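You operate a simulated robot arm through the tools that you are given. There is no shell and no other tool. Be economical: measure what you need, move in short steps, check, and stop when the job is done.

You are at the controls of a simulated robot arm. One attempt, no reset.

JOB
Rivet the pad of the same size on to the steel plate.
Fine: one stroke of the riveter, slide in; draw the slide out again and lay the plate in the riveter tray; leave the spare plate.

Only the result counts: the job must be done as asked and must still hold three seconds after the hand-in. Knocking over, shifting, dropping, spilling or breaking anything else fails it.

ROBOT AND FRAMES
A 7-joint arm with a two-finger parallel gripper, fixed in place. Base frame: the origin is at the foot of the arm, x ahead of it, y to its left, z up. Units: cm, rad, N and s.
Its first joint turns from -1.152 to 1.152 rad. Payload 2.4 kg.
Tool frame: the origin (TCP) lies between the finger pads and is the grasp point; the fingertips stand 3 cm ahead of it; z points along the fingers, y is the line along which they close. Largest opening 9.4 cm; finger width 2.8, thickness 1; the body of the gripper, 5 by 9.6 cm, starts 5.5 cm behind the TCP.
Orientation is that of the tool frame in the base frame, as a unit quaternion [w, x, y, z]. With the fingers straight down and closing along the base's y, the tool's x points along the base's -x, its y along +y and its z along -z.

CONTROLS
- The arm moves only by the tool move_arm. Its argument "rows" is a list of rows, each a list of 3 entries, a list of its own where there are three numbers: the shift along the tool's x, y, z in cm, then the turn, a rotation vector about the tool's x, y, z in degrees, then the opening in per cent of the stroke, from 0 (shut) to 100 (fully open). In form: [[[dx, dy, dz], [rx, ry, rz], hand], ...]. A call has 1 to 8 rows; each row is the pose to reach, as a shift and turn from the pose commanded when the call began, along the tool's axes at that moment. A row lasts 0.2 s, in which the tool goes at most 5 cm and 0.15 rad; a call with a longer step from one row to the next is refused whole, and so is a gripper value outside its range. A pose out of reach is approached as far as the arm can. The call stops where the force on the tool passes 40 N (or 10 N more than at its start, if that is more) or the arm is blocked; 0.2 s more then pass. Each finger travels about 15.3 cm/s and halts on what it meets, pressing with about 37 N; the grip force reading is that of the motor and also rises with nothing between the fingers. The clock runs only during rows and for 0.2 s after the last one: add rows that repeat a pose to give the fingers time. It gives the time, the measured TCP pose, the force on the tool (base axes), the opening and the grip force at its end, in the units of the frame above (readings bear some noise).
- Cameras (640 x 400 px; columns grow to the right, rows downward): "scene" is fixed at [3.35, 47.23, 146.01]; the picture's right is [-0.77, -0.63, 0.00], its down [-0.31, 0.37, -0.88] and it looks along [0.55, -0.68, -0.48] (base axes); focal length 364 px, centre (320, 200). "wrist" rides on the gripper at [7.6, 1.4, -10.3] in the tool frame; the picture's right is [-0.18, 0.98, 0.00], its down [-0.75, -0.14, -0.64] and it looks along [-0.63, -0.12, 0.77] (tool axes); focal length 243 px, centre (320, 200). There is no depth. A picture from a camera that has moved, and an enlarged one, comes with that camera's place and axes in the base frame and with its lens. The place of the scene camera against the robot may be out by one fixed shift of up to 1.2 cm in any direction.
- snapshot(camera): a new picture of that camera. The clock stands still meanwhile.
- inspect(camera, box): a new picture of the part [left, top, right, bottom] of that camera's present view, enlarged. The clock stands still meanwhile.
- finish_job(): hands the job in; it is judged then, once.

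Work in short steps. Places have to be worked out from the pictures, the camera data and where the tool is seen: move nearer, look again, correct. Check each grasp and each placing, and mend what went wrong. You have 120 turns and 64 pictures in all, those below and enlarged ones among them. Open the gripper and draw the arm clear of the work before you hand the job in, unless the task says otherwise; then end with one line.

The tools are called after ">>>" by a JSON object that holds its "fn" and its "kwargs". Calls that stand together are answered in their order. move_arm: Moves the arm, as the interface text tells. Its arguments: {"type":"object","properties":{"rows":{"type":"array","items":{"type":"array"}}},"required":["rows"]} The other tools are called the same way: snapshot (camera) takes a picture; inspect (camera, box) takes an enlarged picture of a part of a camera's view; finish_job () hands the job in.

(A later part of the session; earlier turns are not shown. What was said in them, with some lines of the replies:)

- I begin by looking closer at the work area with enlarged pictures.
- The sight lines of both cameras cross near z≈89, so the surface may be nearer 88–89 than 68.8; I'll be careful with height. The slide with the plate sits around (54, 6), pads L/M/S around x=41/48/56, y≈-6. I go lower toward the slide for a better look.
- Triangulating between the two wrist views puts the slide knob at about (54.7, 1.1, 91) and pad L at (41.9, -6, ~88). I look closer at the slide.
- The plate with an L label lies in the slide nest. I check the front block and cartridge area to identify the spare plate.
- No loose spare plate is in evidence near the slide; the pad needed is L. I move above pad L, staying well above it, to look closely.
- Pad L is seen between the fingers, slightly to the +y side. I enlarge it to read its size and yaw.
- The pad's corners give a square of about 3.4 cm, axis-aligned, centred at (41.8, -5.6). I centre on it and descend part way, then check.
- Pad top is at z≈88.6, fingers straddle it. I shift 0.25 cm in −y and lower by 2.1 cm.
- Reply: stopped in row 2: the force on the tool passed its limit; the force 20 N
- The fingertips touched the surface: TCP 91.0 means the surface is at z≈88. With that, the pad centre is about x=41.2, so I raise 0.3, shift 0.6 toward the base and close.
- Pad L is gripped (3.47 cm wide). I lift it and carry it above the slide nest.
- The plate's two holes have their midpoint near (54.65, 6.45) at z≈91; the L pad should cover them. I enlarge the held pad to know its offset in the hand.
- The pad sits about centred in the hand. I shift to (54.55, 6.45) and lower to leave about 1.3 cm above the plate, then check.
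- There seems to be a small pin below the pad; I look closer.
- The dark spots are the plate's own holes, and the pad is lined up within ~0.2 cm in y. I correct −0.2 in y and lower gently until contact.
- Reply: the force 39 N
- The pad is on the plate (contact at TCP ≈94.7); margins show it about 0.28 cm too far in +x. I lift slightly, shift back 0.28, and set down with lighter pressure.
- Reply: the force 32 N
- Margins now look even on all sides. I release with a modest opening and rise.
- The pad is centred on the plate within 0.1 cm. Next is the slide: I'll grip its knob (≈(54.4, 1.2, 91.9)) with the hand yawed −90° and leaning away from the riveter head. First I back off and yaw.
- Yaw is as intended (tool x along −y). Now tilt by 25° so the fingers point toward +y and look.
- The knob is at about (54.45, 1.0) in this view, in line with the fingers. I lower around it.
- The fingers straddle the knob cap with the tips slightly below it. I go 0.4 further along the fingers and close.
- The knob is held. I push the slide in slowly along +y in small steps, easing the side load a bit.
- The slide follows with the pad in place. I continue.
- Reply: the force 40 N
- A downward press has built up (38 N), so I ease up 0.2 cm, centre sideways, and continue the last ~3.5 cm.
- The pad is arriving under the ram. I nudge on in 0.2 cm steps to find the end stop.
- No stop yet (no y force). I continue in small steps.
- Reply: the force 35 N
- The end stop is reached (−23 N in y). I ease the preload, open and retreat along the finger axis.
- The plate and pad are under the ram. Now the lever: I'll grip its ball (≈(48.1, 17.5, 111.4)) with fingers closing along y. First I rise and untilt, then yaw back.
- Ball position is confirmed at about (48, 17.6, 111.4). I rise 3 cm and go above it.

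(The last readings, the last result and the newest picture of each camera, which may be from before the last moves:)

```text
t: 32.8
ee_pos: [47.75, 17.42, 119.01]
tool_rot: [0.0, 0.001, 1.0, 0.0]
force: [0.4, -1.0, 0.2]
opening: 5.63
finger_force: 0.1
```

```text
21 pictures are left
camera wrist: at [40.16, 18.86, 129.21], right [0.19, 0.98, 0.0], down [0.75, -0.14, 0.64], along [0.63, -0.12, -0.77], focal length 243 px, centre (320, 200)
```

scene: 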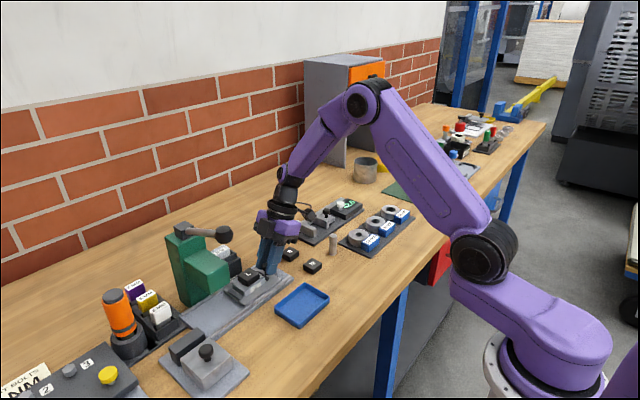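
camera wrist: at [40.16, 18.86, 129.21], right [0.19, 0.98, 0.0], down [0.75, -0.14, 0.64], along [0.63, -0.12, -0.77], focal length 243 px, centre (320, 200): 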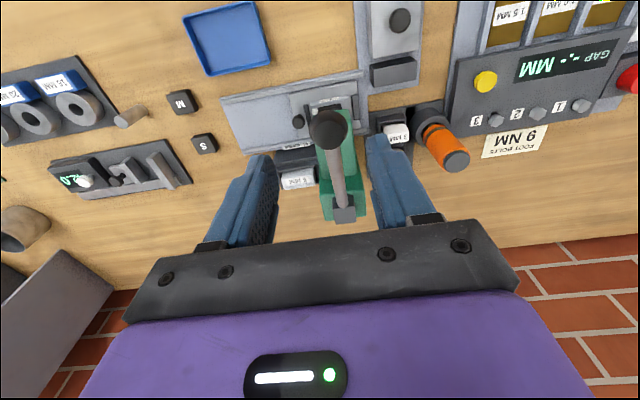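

The ball is ~0.65 cm more to +y and 7.7 cm below the TCP. I centre, lower with the fingers around the ball, and check.

>>> {"fn": "move_arm", "kwargs": {"rows": [[[-0.2, 0.65, 0], [0, 0, 0], 60], [[-0.2, 0.65, 3], [0, 0, 0], 60], [[-0.2, 0.65, 5], [0, 0, 0], 60], [[-0.2, 0.65, 6.4], [0, 0, 0], 60], [[-0.2, 0.65, 6.4], [0, 0, 0], 60]]}}

>>> {"fn": "snapshot", "kwargs": {"camera": "wrist"}}

>>> {"fn": "inspect", "kwargs": {"camera": "scene", "box": [160, 190, 300, 280]}}

```text
t: 34.0
ee_pos: [48.1, 18.11, 112.85]
tool_rot: [0.002, 0.001, 1.0, 0.0]
force: [-0.2, 1.1, 0.1]
opening: 5.63
finger_force: 0.1
```

```text
20 pictures are left
camera wrist: at [40.45, 19.64, 123.05], right [0.19, 0.98, 0.0], down [0.75, -0.14, 0.64], along [0.63, -0.12, -0.77], focal length 243 px, centre (320, 200)
```

wrist: 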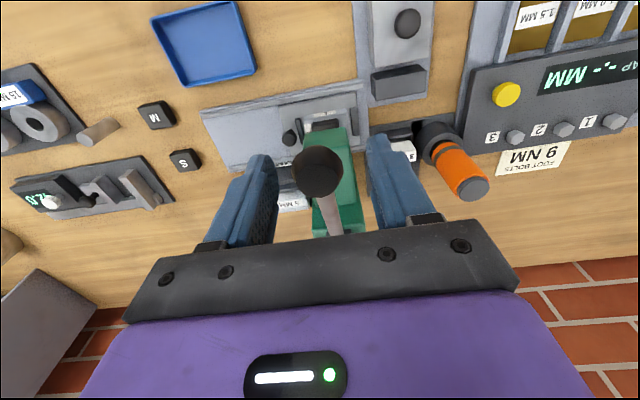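

```text
4.44 times, centred on (230, 235) of scene
camera zoom: at [3.35, 47.23, 146.01], right [-0.77, -0.63, 0.0], down [-0.31, 0.37, -0.88], along [0.55, -0.68, -0.48], focal length 1616 px, centre (720, 44)
```

zoom: 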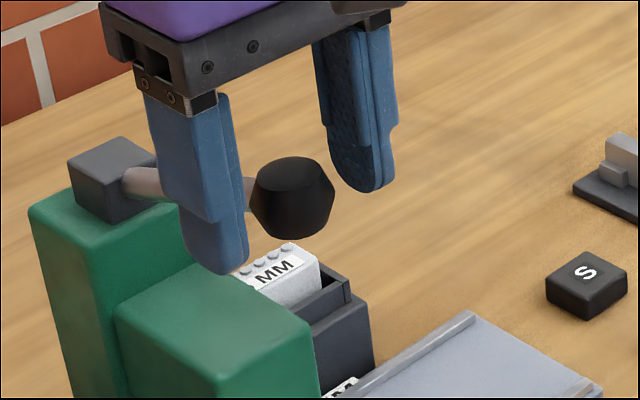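

The ball sits centred between the finger ends. I close on it.

>>> {"fn": "move_arm", "kwargs": {"rows": [[[0, -0.1, 0], [0, 0, 0], 45], [[0, -0.1, 0], [0, 0, 0], 25], [[0, -0.1, 0], [0, 0, 0], 15], [[0, -0.1, 0], [0, 0, 0], 15]]}}

```text
t: 35.0
ee_pos: [48.06, 18.05, 112.77]
tool_rot: [0.001, 0.001, 1.0, -0.001]
force: [-2.1, -5.0, 1.4]
opening: 3.12
finger_force: 45.1
```

The ball is held (3.1 cm). I start the stroke, following the lever's arc downward in small steps.

>>> {"fn": "move_arm", "kwargs": {"rows": [[[0.1, 0, 0.5], [0, 0, 0], 15], [[0.18, 0, 1.1], [0, 0, 0], 15], [[0.24, 0, 1.7], [0, 0, 0], 15], [[0.27, 0, 2.3], [0, 0, 0], 15], [[0.26, 0, 2.8], [0, 0, 0], 15]]}}

>>> {"fn": "inspect", "kwargs": {"camera": "scene", "box": [160, 190, 300, 280]}}

```text
t: 36.2
ee_pos: [47.77, 17.94, 110.03]
tool_rot: [0.0, 0.001, 1.0, -0.001]
force: [-17.5, -10.1, 13.5]
opening: 3.12
finger_force: 45.0
```

```text
4.44 times, centred on (230, 235) of scene
camera zoom: at [3.27, 47.19, 146.03], right [-0.77, -0.63, 0.0], down [-0.31, 0.37, -0.88], along [0.55, -0.68, -0.48], focal length 1616 px, centre (720, 44)
```

zoom: 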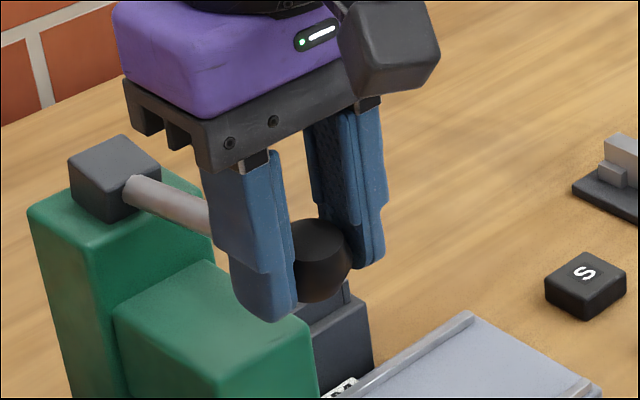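

The lever follows. The side force says the arc is a bit further out (−x), so I adjust and continue the stroke.

>>> {"fn": "move_arm", "kwargs": {"rows": [[[0.15, 0.1, 0.7], [0, 0, 0], 15], [[0.12, 0.1, 1.4], [0, 0, 0], 15], [[0.03, 0.1, 2.1], [0, 0, 0], 15], [[-0.07, 0.1, 2.75], [0, 0, 0], 15], [[-0.22, 0.1, 3.4], [0, 0, 0], 15]]}}

>>> {"fn": "inspect", "kwargs": {"camera": "scene", "box": [160, 210, 300, 300]}}

```text
t: 37.4
ee_pos: [47.88, 17.95, 106.57]
tool_rot: [-0.002, 0.001, 1.0, -0.003]
force: [-20.2, -20.3, 10.4]
opening: 3.14
finger_force: 45.2
```

```text
4.44 times, centred on (230, 255) of scene
camera zoom: at [3.27, 47.16, 146.04], right [-0.77, -0.63, 0.0], down [-0.31, 0.37, -0.88], along [0.55, -0.68, -0.48], focal length 1616 px, centre (720, -44)
```

zoom: 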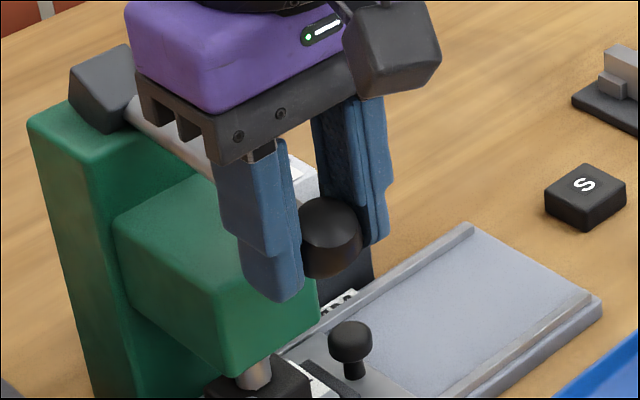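

The ram is coming down. I continue the arc, easing the side loads.

>>> {"fn": "move_arm", "kwargs": {"rows": [[[0.1, -0.12, 0.65], [0, 0, 0], 15], [[-0.03, -0.12, 1.3], [0, 0, 0], 15], [[-0.2, -0.12, 1.9], [0, 0, 0], 15], [[-0.4, -0.12, 2.5], [0, 0, 0], 15], [[-0.62, -0.12, 3.05], [0, 0, 0], 15]]}}

>>> {"fn": "inspect", "kwargs": {"camera": "scene", "box": [160, 220, 300, 310]}}

```text
t: 37.8
ee_pos: [47.98, 18.0, 106.35]
tool_rot: [-0.001, 0.0, 1.0, -0.002]
force: [-8.2, -3.4, 13.6]
opening: 3.11
finger_force: 44.6
stopped in row 1: the force on the tool passed its limit (the readings are from after the stop); the commanded pose is now the measured one
```

```text
4.44 times, centred on (230, 265) of scene
camera zoom: at [3.31, 47.22, 146.02], right [-0.77, -0.63, 0.0], down [-0.31, 0.37, -0.88], along [0.55, -0.68, -0.48], focal length 1616 px, centre (720, -89)
```

zoom: 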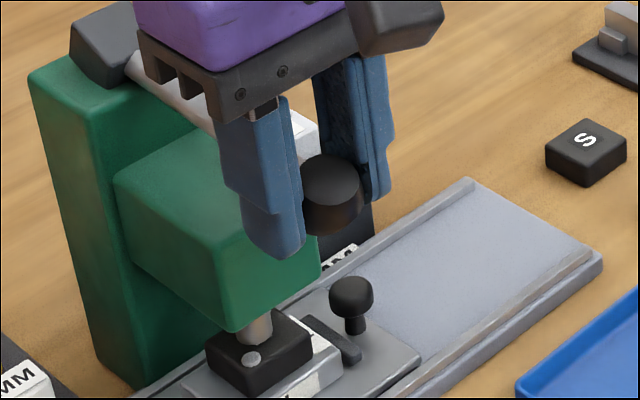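

Rivet heads have appeared on the pad and the lever met its end: the stroke is made. I guide the lever back up along the same arc.

>>> {"fn": "move_arm", "kwargs": {"rows": [[[0.1, 0, -0.7], [0, 0, 0], 15], [[0.2, 0, -1.6], [0, 0, 0], 15], [[0.28, 0, -2.5], [0, 0, 0], 15], [[0.32, 0, -3.5], [0, 0, 0], 15], [[0.28, 0, -4.5], [0, 0, 0], 15], [[0.12, 0, -5.5], [0, 0, 0], 15], [[-0.05, 0, -6.3], [0, 0, 0], 15]]}}

>>> {"fn": "inspect", "kwargs": {"camera": "scene", "box": [160, 210, 320, 310]}}

```text
t: 39.4
ee_pos: [48.31, 18.02, 112.63]
tool_rot: [0.001, 0.002, 1.0, -0.002]
force: [24.7, -9.3, -24.3]
opening: 3.1
finger_force: 44.4
```

```text
4.00 times, centred on (240, 260) of scene
camera zoom: at [3.48, 47.22, 146.01], right [-0.77, -0.63, 0.0], down [-0.31, 0.37, -0.88], along [0.55, -0.68, -0.48], focal length 1454 px, centre (640, -40)
```

zoom: 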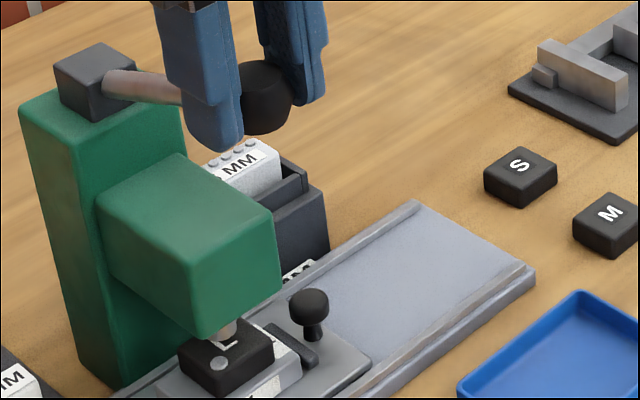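

The lever and ram are up again. I release the ball, rise and back off toward −y.

>>> {"fn": "move_arm", "kwargs": {"rows": [[[-0.1, 0, 0.15], [0, 0, 0], 15], [[-0.1, 0, 0.15], [0, 0, 0], 40], [[-0.1, 0, 0.15], [0, 0, 0], 60], [[-0.1, 0, 0.15], [0, 0, 0], 60], [[0, 0, -3], [0, 0, 0], 60], [[0, 0, -6.5], [0, 0, 0], 60], [[0, -4.5, -7], [0, 0, 0], 60], [[0, -9, -7], [0, 0, 0], 60]]}}

>>> {"fn": "inspect", "kwargs": {"camera": "scene", "box": [160, 210, 320, 310]}}

```text
t: 41.2
ee_pos: [47.92, 9.13, 119.16]
tool_rot: [-0.001, 0.0, 1.0, -0.002]
force: [0.8, -0.1, 0.0]
opening: 5.66
finger_force: 0.1
```

```text
4.00 times, centred on (240, 260) of scene
camera zoom: at [3.35, 47.24, 146.01], right [-0.77, -0.63, 0.0], down [-0.31, 0.37, -0.88], along [0.55, -0.68, -0.48], focal length 1454 px, centre (640, -40)
```

zoom: 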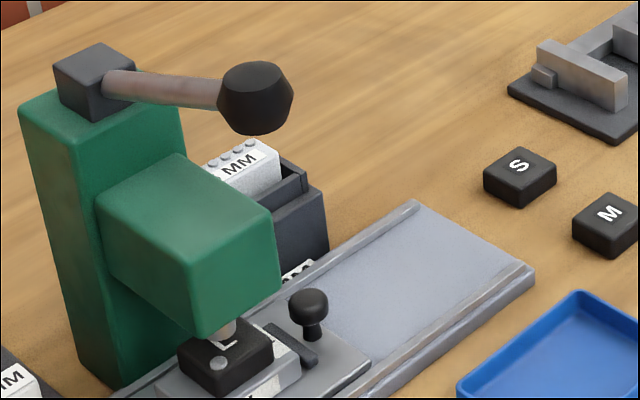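

Lever stays up. Now I yaw −90° and tilt again, on the way to the approach pose for the knob (now near y≈12.6).

>>> {"fn": "move_arm", "kwargs": {"rows": [[[-0.8, -0.8, 0], [0, 0, -8], 50], [[-1.6, -1.6, 0], [0, 0, -16], 47], [[-2.4, -2.4, 0], [0, 0, -24], 47], [[-3.2, -3.2, 0], [0, 0, -32], 47], [[-4, -3.2, 0], [0, 0, -40], 47], [[-4.8, -3.2, 0], [0, 0, -48], 47], [[-5.6, -3.2, 0], [0, 0, -56], 47], [[-6.6, -3.2, 0], [0, 0, -64], 47]]}}

>>> {"fn": "move_arm", "kwargs": {"rows": [[[0, 0, 0], [0, 0, -8], 47], [[0, 0, 0], [0, 0, -16], 47], [[0, 0, 0], [0, 0, -24], 47], [[0, 0, 0], [0, 0, -26], 47], [[0, 0, 0], [0, 0, -26], 47]]}}

>>> {"fn": "move_arm", "kwargs": {"rows": [[[0, 0, 3], [0, -8, 0], 47], [[0, 0, 6], [0, -16, 0], 47], [[0, 0, 9], [0, -24, 0], 47], [[0, 0, 11.5], [0, -25, 0], 47], [[0, 0, 11.5], [0, -25, 0], 47]]}}

>>> {"fn": "snapshot", "kwargs": {"camera": "wrist"}}

```text
t: 43.0
ee_pos: [54.87, 5.87, 119.54]
tool_rot: [-0.001, -0.53, 0.848, -0.001]
force: [-0.6, 0.2, 0.8]
opening: 4.44
finger_force: 0.0
```

```text
t: 44.2
ee_pos: [54.69, 5.85, 119.68]
tool_rot: [-0.002, -0.707, 0.707, -0.001]
force: [0.1, 0.4, 0.7]
opening: 4.4
finger_force: 0.1
```

```text
t: 45.4
ee_pos: [54.8, 5.67, 108.12]
tool_rot: [0.152, -0.69, 0.691, 0.153]
force: [0.4, -0.3, -0.5]
opening: 4.4
finger_force: 0.0
```

```text
13 pictures are left
camera wrist: at [53.34, -5.52, 114.29], right [-0.98, 0.17, 0.08], down [0.14, 0.41, 0.9], along [0.12, 0.89, -0.43], focal length 243 px, centre (320, 200)
```

wrist: 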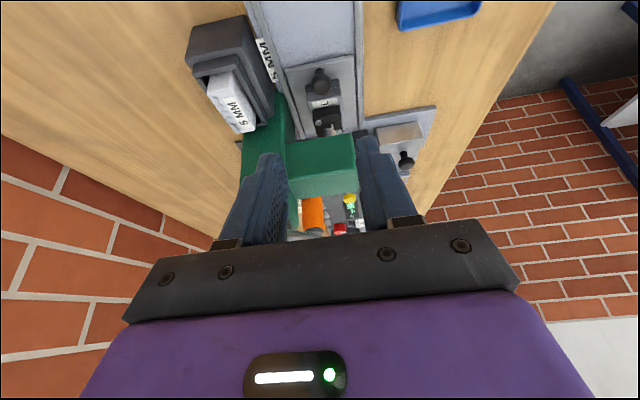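

The knob shows at about (54.7, 12.5). I advance along the finger axis to the grip pose and close.

>>> {"fn": "move_arm", "kwargs": {"rows": [[[0.3, 0.1, 4], [0, 0, 0], 47], [[0.3, 0.1, 8], [0, 0, 0], 47], [[0.34, 0.1, 12], [0, 0, 0], 47], [[0.34, 0.1, 14], [0, 0, 0], 47], [[0.34, 0.1, 15.7], [0, 0, 0], 47], [[0.34, 0.1, 15.7], [0, 0, 0], 47]]}}

>>> {"fn": "move_arm", "kwargs": {"rows": [[[0, 0, 0], [0, 0, 0], 30], [[0, 0, 0], [0, 0, 0], 10], [[0, 0, 0], [0, 0, 0], 10]]}}

>>> {"fn": "inspect", "kwargs": {"camera": "scene", "box": [195, 250, 295, 320]}}

```text
t: 46.8
ee_pos: [54.55, 11.89, 93.68]
tool_rot: [0.152, -0.69, 0.691, 0.152]
force: [-0.6, 0.6, 0.2]
opening: 4.42
finger_force: 0.1
```

```text
t: 47.6
ee_pos: [54.52, 12.08, 93.61]
tool_rot: [0.151, -0.691, 0.691, 0.153]
force: [-7.0, -1.1, 2.1]
opening: 2.02
finger_force: 45.4
```

```text
5.71 times, centred on (245, 285) of scene
camera zoom: at [3.33, 47.23, 146.01], right [-0.77, -0.63, 0.0], down [-0.31, 0.37, -0.88], along [0.55, -0.68, -0.48], focal length 2078 px, centre (749, -286)
```

zoom: 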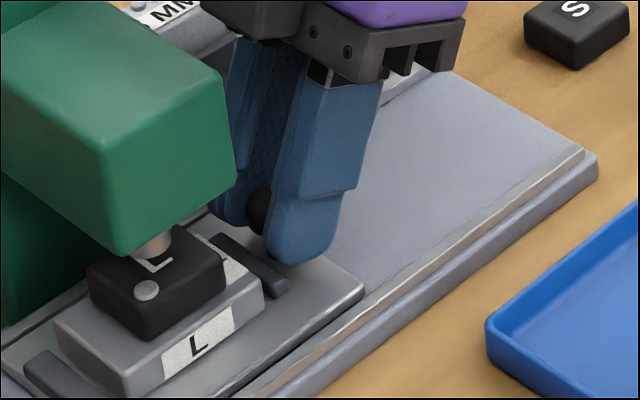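

Knob is held. I draw the slide out, first ~5.8 cm.

>>> {"fn": "move_arm", "kwargs": {"rows": [[[0.36, 0, -0.17], [0, 0, 0], 10], [[1.09, 0, -0.51], [0, 0, 0], 10], [[1.9, 0, -0.89], [0, 0, 0], 10], [[2.72, 0, -1.27], [0, 0, 0], 10], [[3.53, 0, -1.65], [0, 0, 0], 10], [[4.35, 0, -2.03], [0, 0, 0], 10], [[4.98, 0, -2.33], [0, 0, 0], 10], [[5.25, 0, -2.45], [0, 0, 0], 10]]}}

```text
t: 49.4
ee_pos: [54.52, 6.2, 93.69]
tool_rot: [0.151, -0.69, 0.692, 0.152]
force: [-4.2, 2.1, -23.6]
opening: 2.05
finger_force: 45.0
```

Going well; I ease the upward pull a bit and draw out the rest.

>>> {"fn": "move_arm", "kwargs": {"rows": [[[0.4, 0, -0.08], [0, 0, 0], 10], [[1.13, 0, -0.42], [0, 0, 0], 10], [[1.94, 0, -0.8], [0, 0, 0], 10], [[2.76, 0, -1.18], [0, 0, 0], 10], [[3.57, 0, -1.56], [0, 0, 0], 10], [[4.3, 0, -1.9], [0, 0, 0], 10], [[4.8, 0, -2.13], [0, 0, 0], 10], [[5.1, 0, -2.28], [0, 0, 0], 10]]}}

>>> {"fn": "snapshot", "kwargs": {"camera": "scene"}}

```text
t: 51.2
ee_pos: [54.4, 0.6, 93.64]
tool_rot: [0.151, -0.69, 0.692, 0.152]
force: [-7.8, 1.2, -14.2]
opening: 2.04
finger_force: 45.1
```

```text
11 pictures are left
```

scene: 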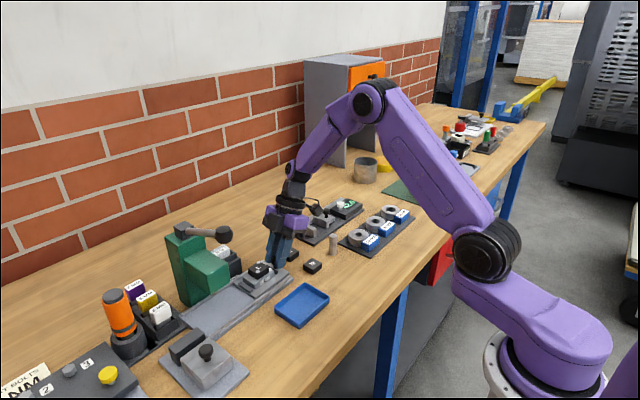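

The slide is back at its start position. I release the knob and retreat.

>>> {"fn": "move_arm", "kwargs": {"rows": [[[0.1, 0, 0], [0, 0, 0], 10], [[0.1, 0, 0.05], [0, 0, 0], 30], [[0.1, 0, 0.05], [0, 0, 0], 47], [[0.1, 0, 0.05], [0, 0, 0], 47], [[0.1, 0, -3], [0, 0, 0], 47], [[0.1, 0, -7], [0, 0, 0], 47], [[0.1, 0, -11], [0, 0, 0], 47], [[0.1, 0, -15], [0, 0, 0], 47]]}}

>>> {"fn": "move_arm", "kwargs": {"rows": [[[0, 0, 0], [0, 8, 0], 60], [[0, 0, 0], [0, 16, 0], 80], [[0, 0, 0], [0, 24, 0], 80], [[0, 0, 0], [0, 25, 0], 80], [[0, 0, 0], [0, 25, 0], 80]]}}

```text
t: 53.0
ee_pos: [54.36, -5.82, 107.46]
tool_rot: [0.152, -0.689, 0.692, 0.153]
force: [0.2, 0.4, 0.5]
opening: 4.43
finger_force: 0.1
```

```text
t: 54.2
ee_pos: [54.59, -5.8, 107.44]
tool_rot: [-0.002, -0.707, 0.708, -0.001]
force: [0.5, -0.3, 0.9]
opening: 7.52
finger_force: 0.0
```

Now I'll pick up the assembly by the riveted pad, closing along y (clear of nest bars and tray walls). I yaw back while going above the plate.

>>> {"fn": "move_arm", "kwargs": {"rows": [[[-1.5, 0, 0], [0, 0, 8], 60], [[-3, 0, 0], [0, 0, 16], 60], [[-4.5, 0, 0], [0, 0, 24], 60], [[-6, 0, 0], [0, 0, 32], 60], [[-7.5, 0, 0], [0, 0, 40], 60], [[-9, 0, 0], [0, 0, 48], 60], [[-10.5, 0, 0], [0, 0, 56], 60], [[-12.2, 0, 0], [0, 0, 64], 60]]}}

>>> {"fn": "move_arm", "kwargs": {"rows": [[[0, 0, 1], [0, 0, 8], 60], [[0, 0, 2], [0, 0, 16], 60], [[0, 0, 4], [0, 0, 24], 60], [[0, 0, 6], [0, 0, 26], 60], [[0, 0, 6], [0, 0, 26], 60]]}}

>>> {"fn": "inspect", "kwargs": {"camera": "wrist", "box": [220, 40, 420, 165]}}

```text
t: 56.0
ee_pos: [54.79, 6.63, 107.2]
tool_rot: [0.0, -0.223, 0.975, -0.001]
force: [-0.7, 0.0, 0.8]
opening: 5.63
finger_force: 0.0
```

```text
t: 57.2
ee_pos: [54.7, 6.63, 101.29]
tool_rot: [0.0, 0.001, 1.0, -0.001]
force: [0.1, 0.2, -1.1]
opening: 5.64
finger_force: 0.1
```

```text
3.20 times, centred on (320, 102) of wrist
camera zoom: at [47.13, 8.2, 111.49], right [0.19, 0.98, 0.0], down [0.75, -0.14, 0.64], along [0.63, -0.12, -0.77], focal length 776 px, centre (320, 512)
```

zoom: 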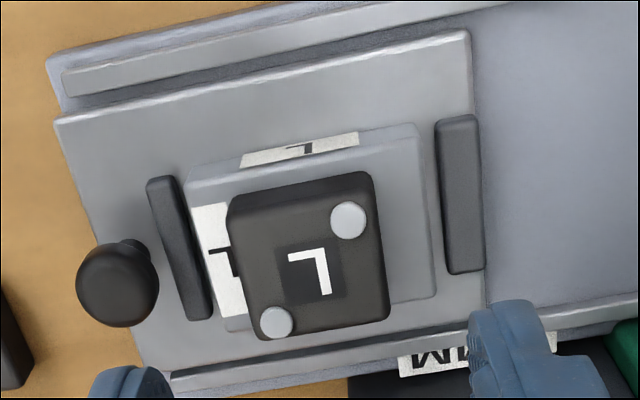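

Both rivets are in. The pad is at about (54.6, 6.4); I centre, lower to TCP ≈94.9 and close on the pad.

>>> {"fn": "move_arm", "kwargs": {"rows": [[[0.1, -0.25, 2], [0, 0, 0], 60], [[0.1, -0.25, 4.5], [0, 0, 0], 60], [[0.1, -0.25, 6.3], [0, 0, 0], 60], [[0.1, -0.25, 6.3], [0, 0, 0], 60], [[0.1, -0.25, 6.3], [0, 0, 0], 35], [[0.1, -0.25, 6.3], [0, 0, 0], 20], [[0.1, -0.25, 6.3], [0, 0, 0], 20]]}}

>>> {"fn": "inspect", "kwargs": {"camera": "wrist", "box": [220, 80, 420, 205]}}

```text
t: 58.8
ee_pos: [54.54, 6.27, 94.84]
tool_rot: [-0.001, 0.001, 1.0, -0.002]
force: [0.6, 0.9, -2.0]
opening: 3.47
finger_force: 36.6
```

```text
3.20 times, centred on (320, 142) of wrist
camera zoom: at [47.1, 7.78, 105.11], right [0.19, 0.98, 0.0], down [0.75, -0.14, 0.64], along [0.63, -0.12, -0.77], focal length 776 px, centre (320, 384)
```

zoom: 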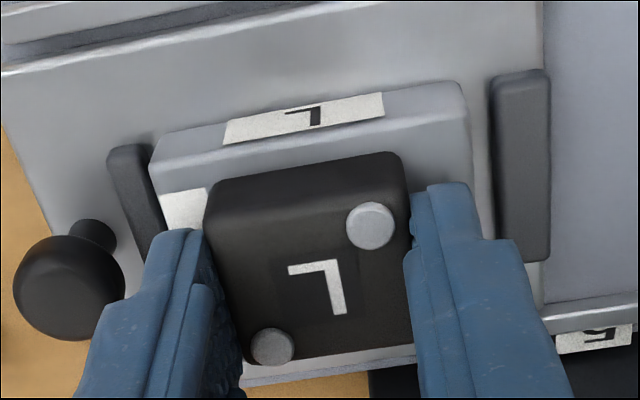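

The pad is gripped well. I lift straight up slowly and check that plate comes along and nothing else.

>>> {"fn": "move_arm", "kwargs": {"rows": [[[0, 0, -0.5], [0, 0, 0], 20], [[0, 0, -1.5], [0, 0, 0], 20], [[0, 0, -3], [0, 0, 0], 20], [[0, 0, -5], [0, 0, 0], 20], [[0, 0, -7], [0, 0, 0], 20], [[0, 0, -7], [0, 0, 0], 20]]}}

>>> {"fn": "snapshot", "kwargs": {"camera": "scene"}}

```text
t: 60.2
ee_pos: [54.63, 6.32, 101.96]
tool_rot: [-0.001, 0.001, 1.0, -0.002]
force: [-0.3, -0.4, -3.0]
opening: 3.49
finger_force: 37.3
```

```text
8 pictures are left
```

scene: 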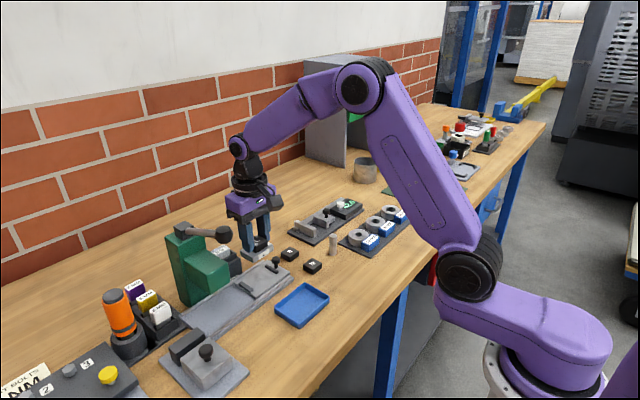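

The plate came up with the pad. I carry it above the tray, near (42.4, 5.3), and look.

>>> {"fn": "move_arm", "kwargs": {"rows": [[[2, -0.2, 0], [0, 0, 0], 20], [[5, -0.5, 0], [0, 0, 0], 20], [[8, -0.8, 0], [0, 0, 0], 20], [[10.5, -1, 0], [0, 0, 0], 20], [[12.2, -1.1, 0], [0, 0, 0], 20], [[12.2, -1.1, 0], [0, 0, 0], 20]]}}

>>> {"fn": "snapshot", "kwargs": {"camera": "wrist"}}

```text
t: 61.6
ee_pos: [42.34, 5.23, 101.94]
tool_rot: [-0.002, 0.002, 1.0, -0.001]
force: [0.4, 0.6, -2.3]
opening: 3.49
finger_force: 37.2
```

```text
7 pictures are left
camera wrist: at [34.85, 6.62, 112.15], right [0.19, 0.98, 0.0], down [0.75, -0.14, 0.64], along [0.63, -0.12, -0.77], focal length 243 px, centre (320, 200)
```

wrist: 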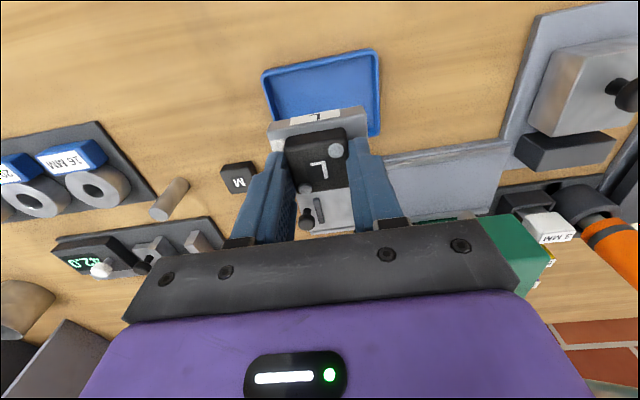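

The tray spans x 39.0–46.2, y 0.8–10.4. I shift to its centre and lower to just above the floor, then check.

>>> {"fn": "move_arm", "kwargs": {"rows": [[[-0.2, 0.3, 2], [0, 0, 0], 20], [[-0.2, 0.3, 4.5], [0, 0, 0], 20], [[-0.2, 0.3, 6.5], [0, 0, 0], 20], [[-0.2, 0.3, 7.6], [0, 0, 0], 20], [[-0.2, 0.3, 7.6], [0, 0, 0], 20]]}}

>>> {"fn": "inspect", "kwargs": {"camera": "scene", "box": [265, 260, 345, 330]}}

```text
t: 62.8
ee_pos: [42.44, 5.33, 94.42]
tool_rot: [-0.001, 0.001, 1.0, -0.002]
force: [0.0, -0.4, -3.2]
opening: 3.5
finger_force: 37.0
```

```text
5.71 times, centred on (305, 295) of scene
camera zoom: at [3.36, 47.23, 146.01], right [-0.77, -0.63, 0.0], down [-0.31, 0.37, -0.88], along [0.55, -0.68, -0.48], focal length 2078 px, centre (406, -343)
```

zoom: 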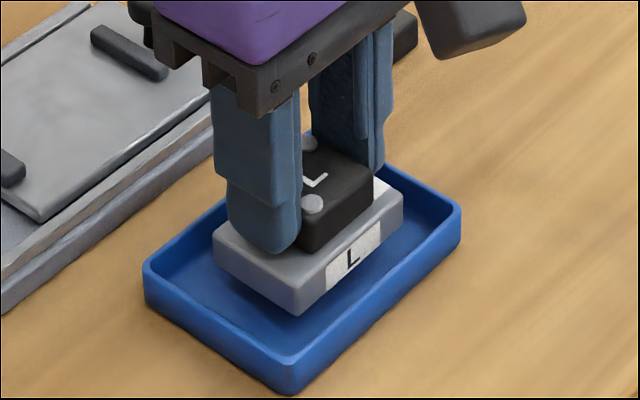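

The plate hangs centred over the tray floor. I lower in small steps until contact.

>>> {"fn": "move_arm", "kwargs": {"rows": [[[0, 0.1, 0.3], [0, 0, 0], 20], [[0, 0.1, 0.6], [0, 0, 0], 20], [[0, 0.1, 0.8], [0, 0, 0], 20], [[0, 0.1, 0.8], [0, 0, 0], 20]]}}

```text
t: 63.8
ee_pos: [42.57, 5.47, 93.46]
tool_rot: [-0.001, 0.0, 1.0, -0.002]
force: [-0.3, -0.3, -3.3]
opening: 3.48
finger_force: 36.8
```

No contact yet; continuing in finer steps.

>>> {"fn": "move_arm", "kwargs": {"rows": [[[0, 0, 0.15], [0, 0, 0], 20], [[0, 0, 0.3], [0, 0, 0], 20], [[0, 0, 0.3], [0, 0, 0], 20]]}}

```text
t: 64.6
ee_pos: [42.52, 5.51, 93.35]
tool_rot: [0.0, 0.001, 1.0, -0.002]
force: [-0.2, 0.2, -2.4]
opening: 3.5
finger_force: 36.8
```

>>> {"fn": "move_arm", "kwargs": {"rows": [[[0, 0, 0.15], [0, 0, 0], 20], [[0, 0, 0.3], [0, 0, 0], 20], [[0, 0, 0.3], [0, 0, 0], 20]]}}

>>> {"fn": "inspect", "kwargs": {"camera": "scene", "box": [265, 260, 345, 330]}}

```text
t: 65.4
ee_pos: [42.66, 5.47, 93.1]
tool_rot: [0.002, 0.001, 1.0, -0.001]
force: [-2.0, -3.9, 39.0]
opening: 3.49
finger_force: 37.3
```

```text
5.71 times, centred on (305, 295) of scene
camera zoom: at [3.29, 47.22, 146.02], right [-0.77, -0.63, 0.0], down [-0.31, 0.37, -0.88], along [0.55, -0.68, -0.48], focal length 2078 px, centre (406, -343)
```

zoom: 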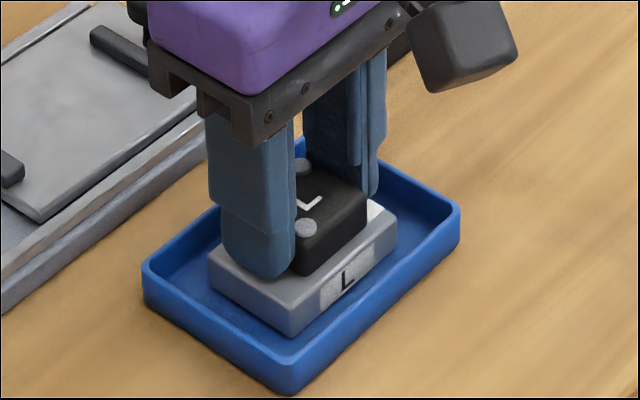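

The plate rests on the tray floor (39 N). I ease off, open a little, and rise clear.

>>> {"fn": "move_arm", "kwargs": {"rows": [[[0, 0, -0.2], [0, 0, 0], 20], [[0, 0, -0.2], [0, 0, 0], 35], [[0, 0, -0.2], [0, 0, 0], 47], [[0, 0, -0.2], [0, 0, 0], 47], [[0, 0, -2], [0, 0, 0], 47], [[0, 0, -5], [0, 0, 0], 47], [[0, 0, -9], [0, 0, 0], 47], [[0, 0, -13], [0, 0, 0], 47]]}}

>>> {"fn": "snapshot", "kwargs": {"camera": "scene"}}

>>> {"fn": "inspect", "kwargs": {"camera": "scene", "box": [180, 220, 340, 330]}}

```text
t: 67.2
ee_pos: [42.68, 5.87, 106.0]
tool_rot: [-0.001, 0.001, 1.0, -0.001]
force: [0.3, -0.9, -0.1]
opening: 4.44
finger_force: 0.1
```

```text
4 pictures are left
```

scene: 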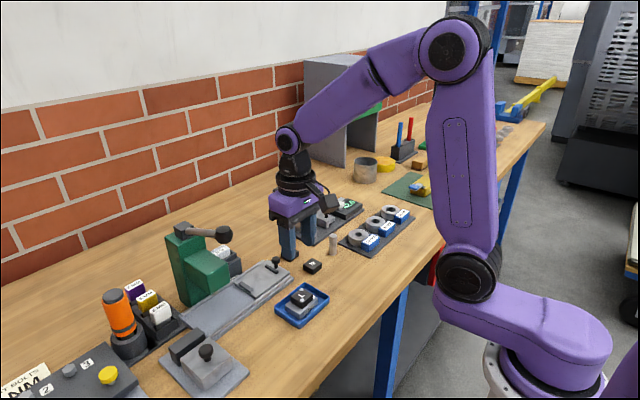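

```text
3.64 times, centred on (260, 275) of scene
camera zoom: at [3.35, 47.23, 146.01], right [-0.77, -0.63, 0.0], down [-0.31, 0.37, -0.88], along [0.55, -0.68, -0.48], focal length 1322 px, centre (538, -73)
```

zoom: 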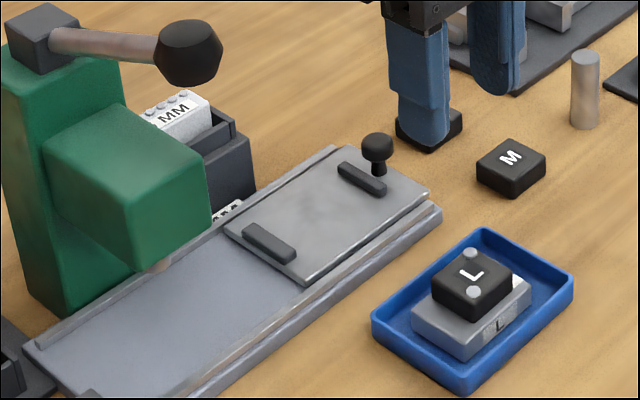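

Plate with riveted L pad lies flat in the tray, slide is out, lever up, S and M pads untouched. I raise the arm clear and hand in.

>>> {"fn": "move_arm", "kwargs": {"rows": [[[0, 0, -4], [0, 0, 0], 70], [[0, 0, -8], [0, 0, 0], 100], [[0, 0, -12], [0, 0, 0], 100], [[0, 0, -12], [0, 0, 0], 100]]}}

>>> {"fn": "finish_job", "kwargs": {}}

```text
t: 68.2
ee_pos: [42.42, 5.73, 118.26]
tool_rot: [0.0, 0.0, 1.0, -0.001]
force: [1.0, -0.9, 0.2]
opening: 9.42
finger_force: 0.1
```

```text
The job is handed in.
```

I riveted the L pad to the L-marked steel plate with one stroke, drew the slide back out, and laid the plate in the blue tray by the riveter; I never saw a separate spare plate, so nothing else was moved on purpose.
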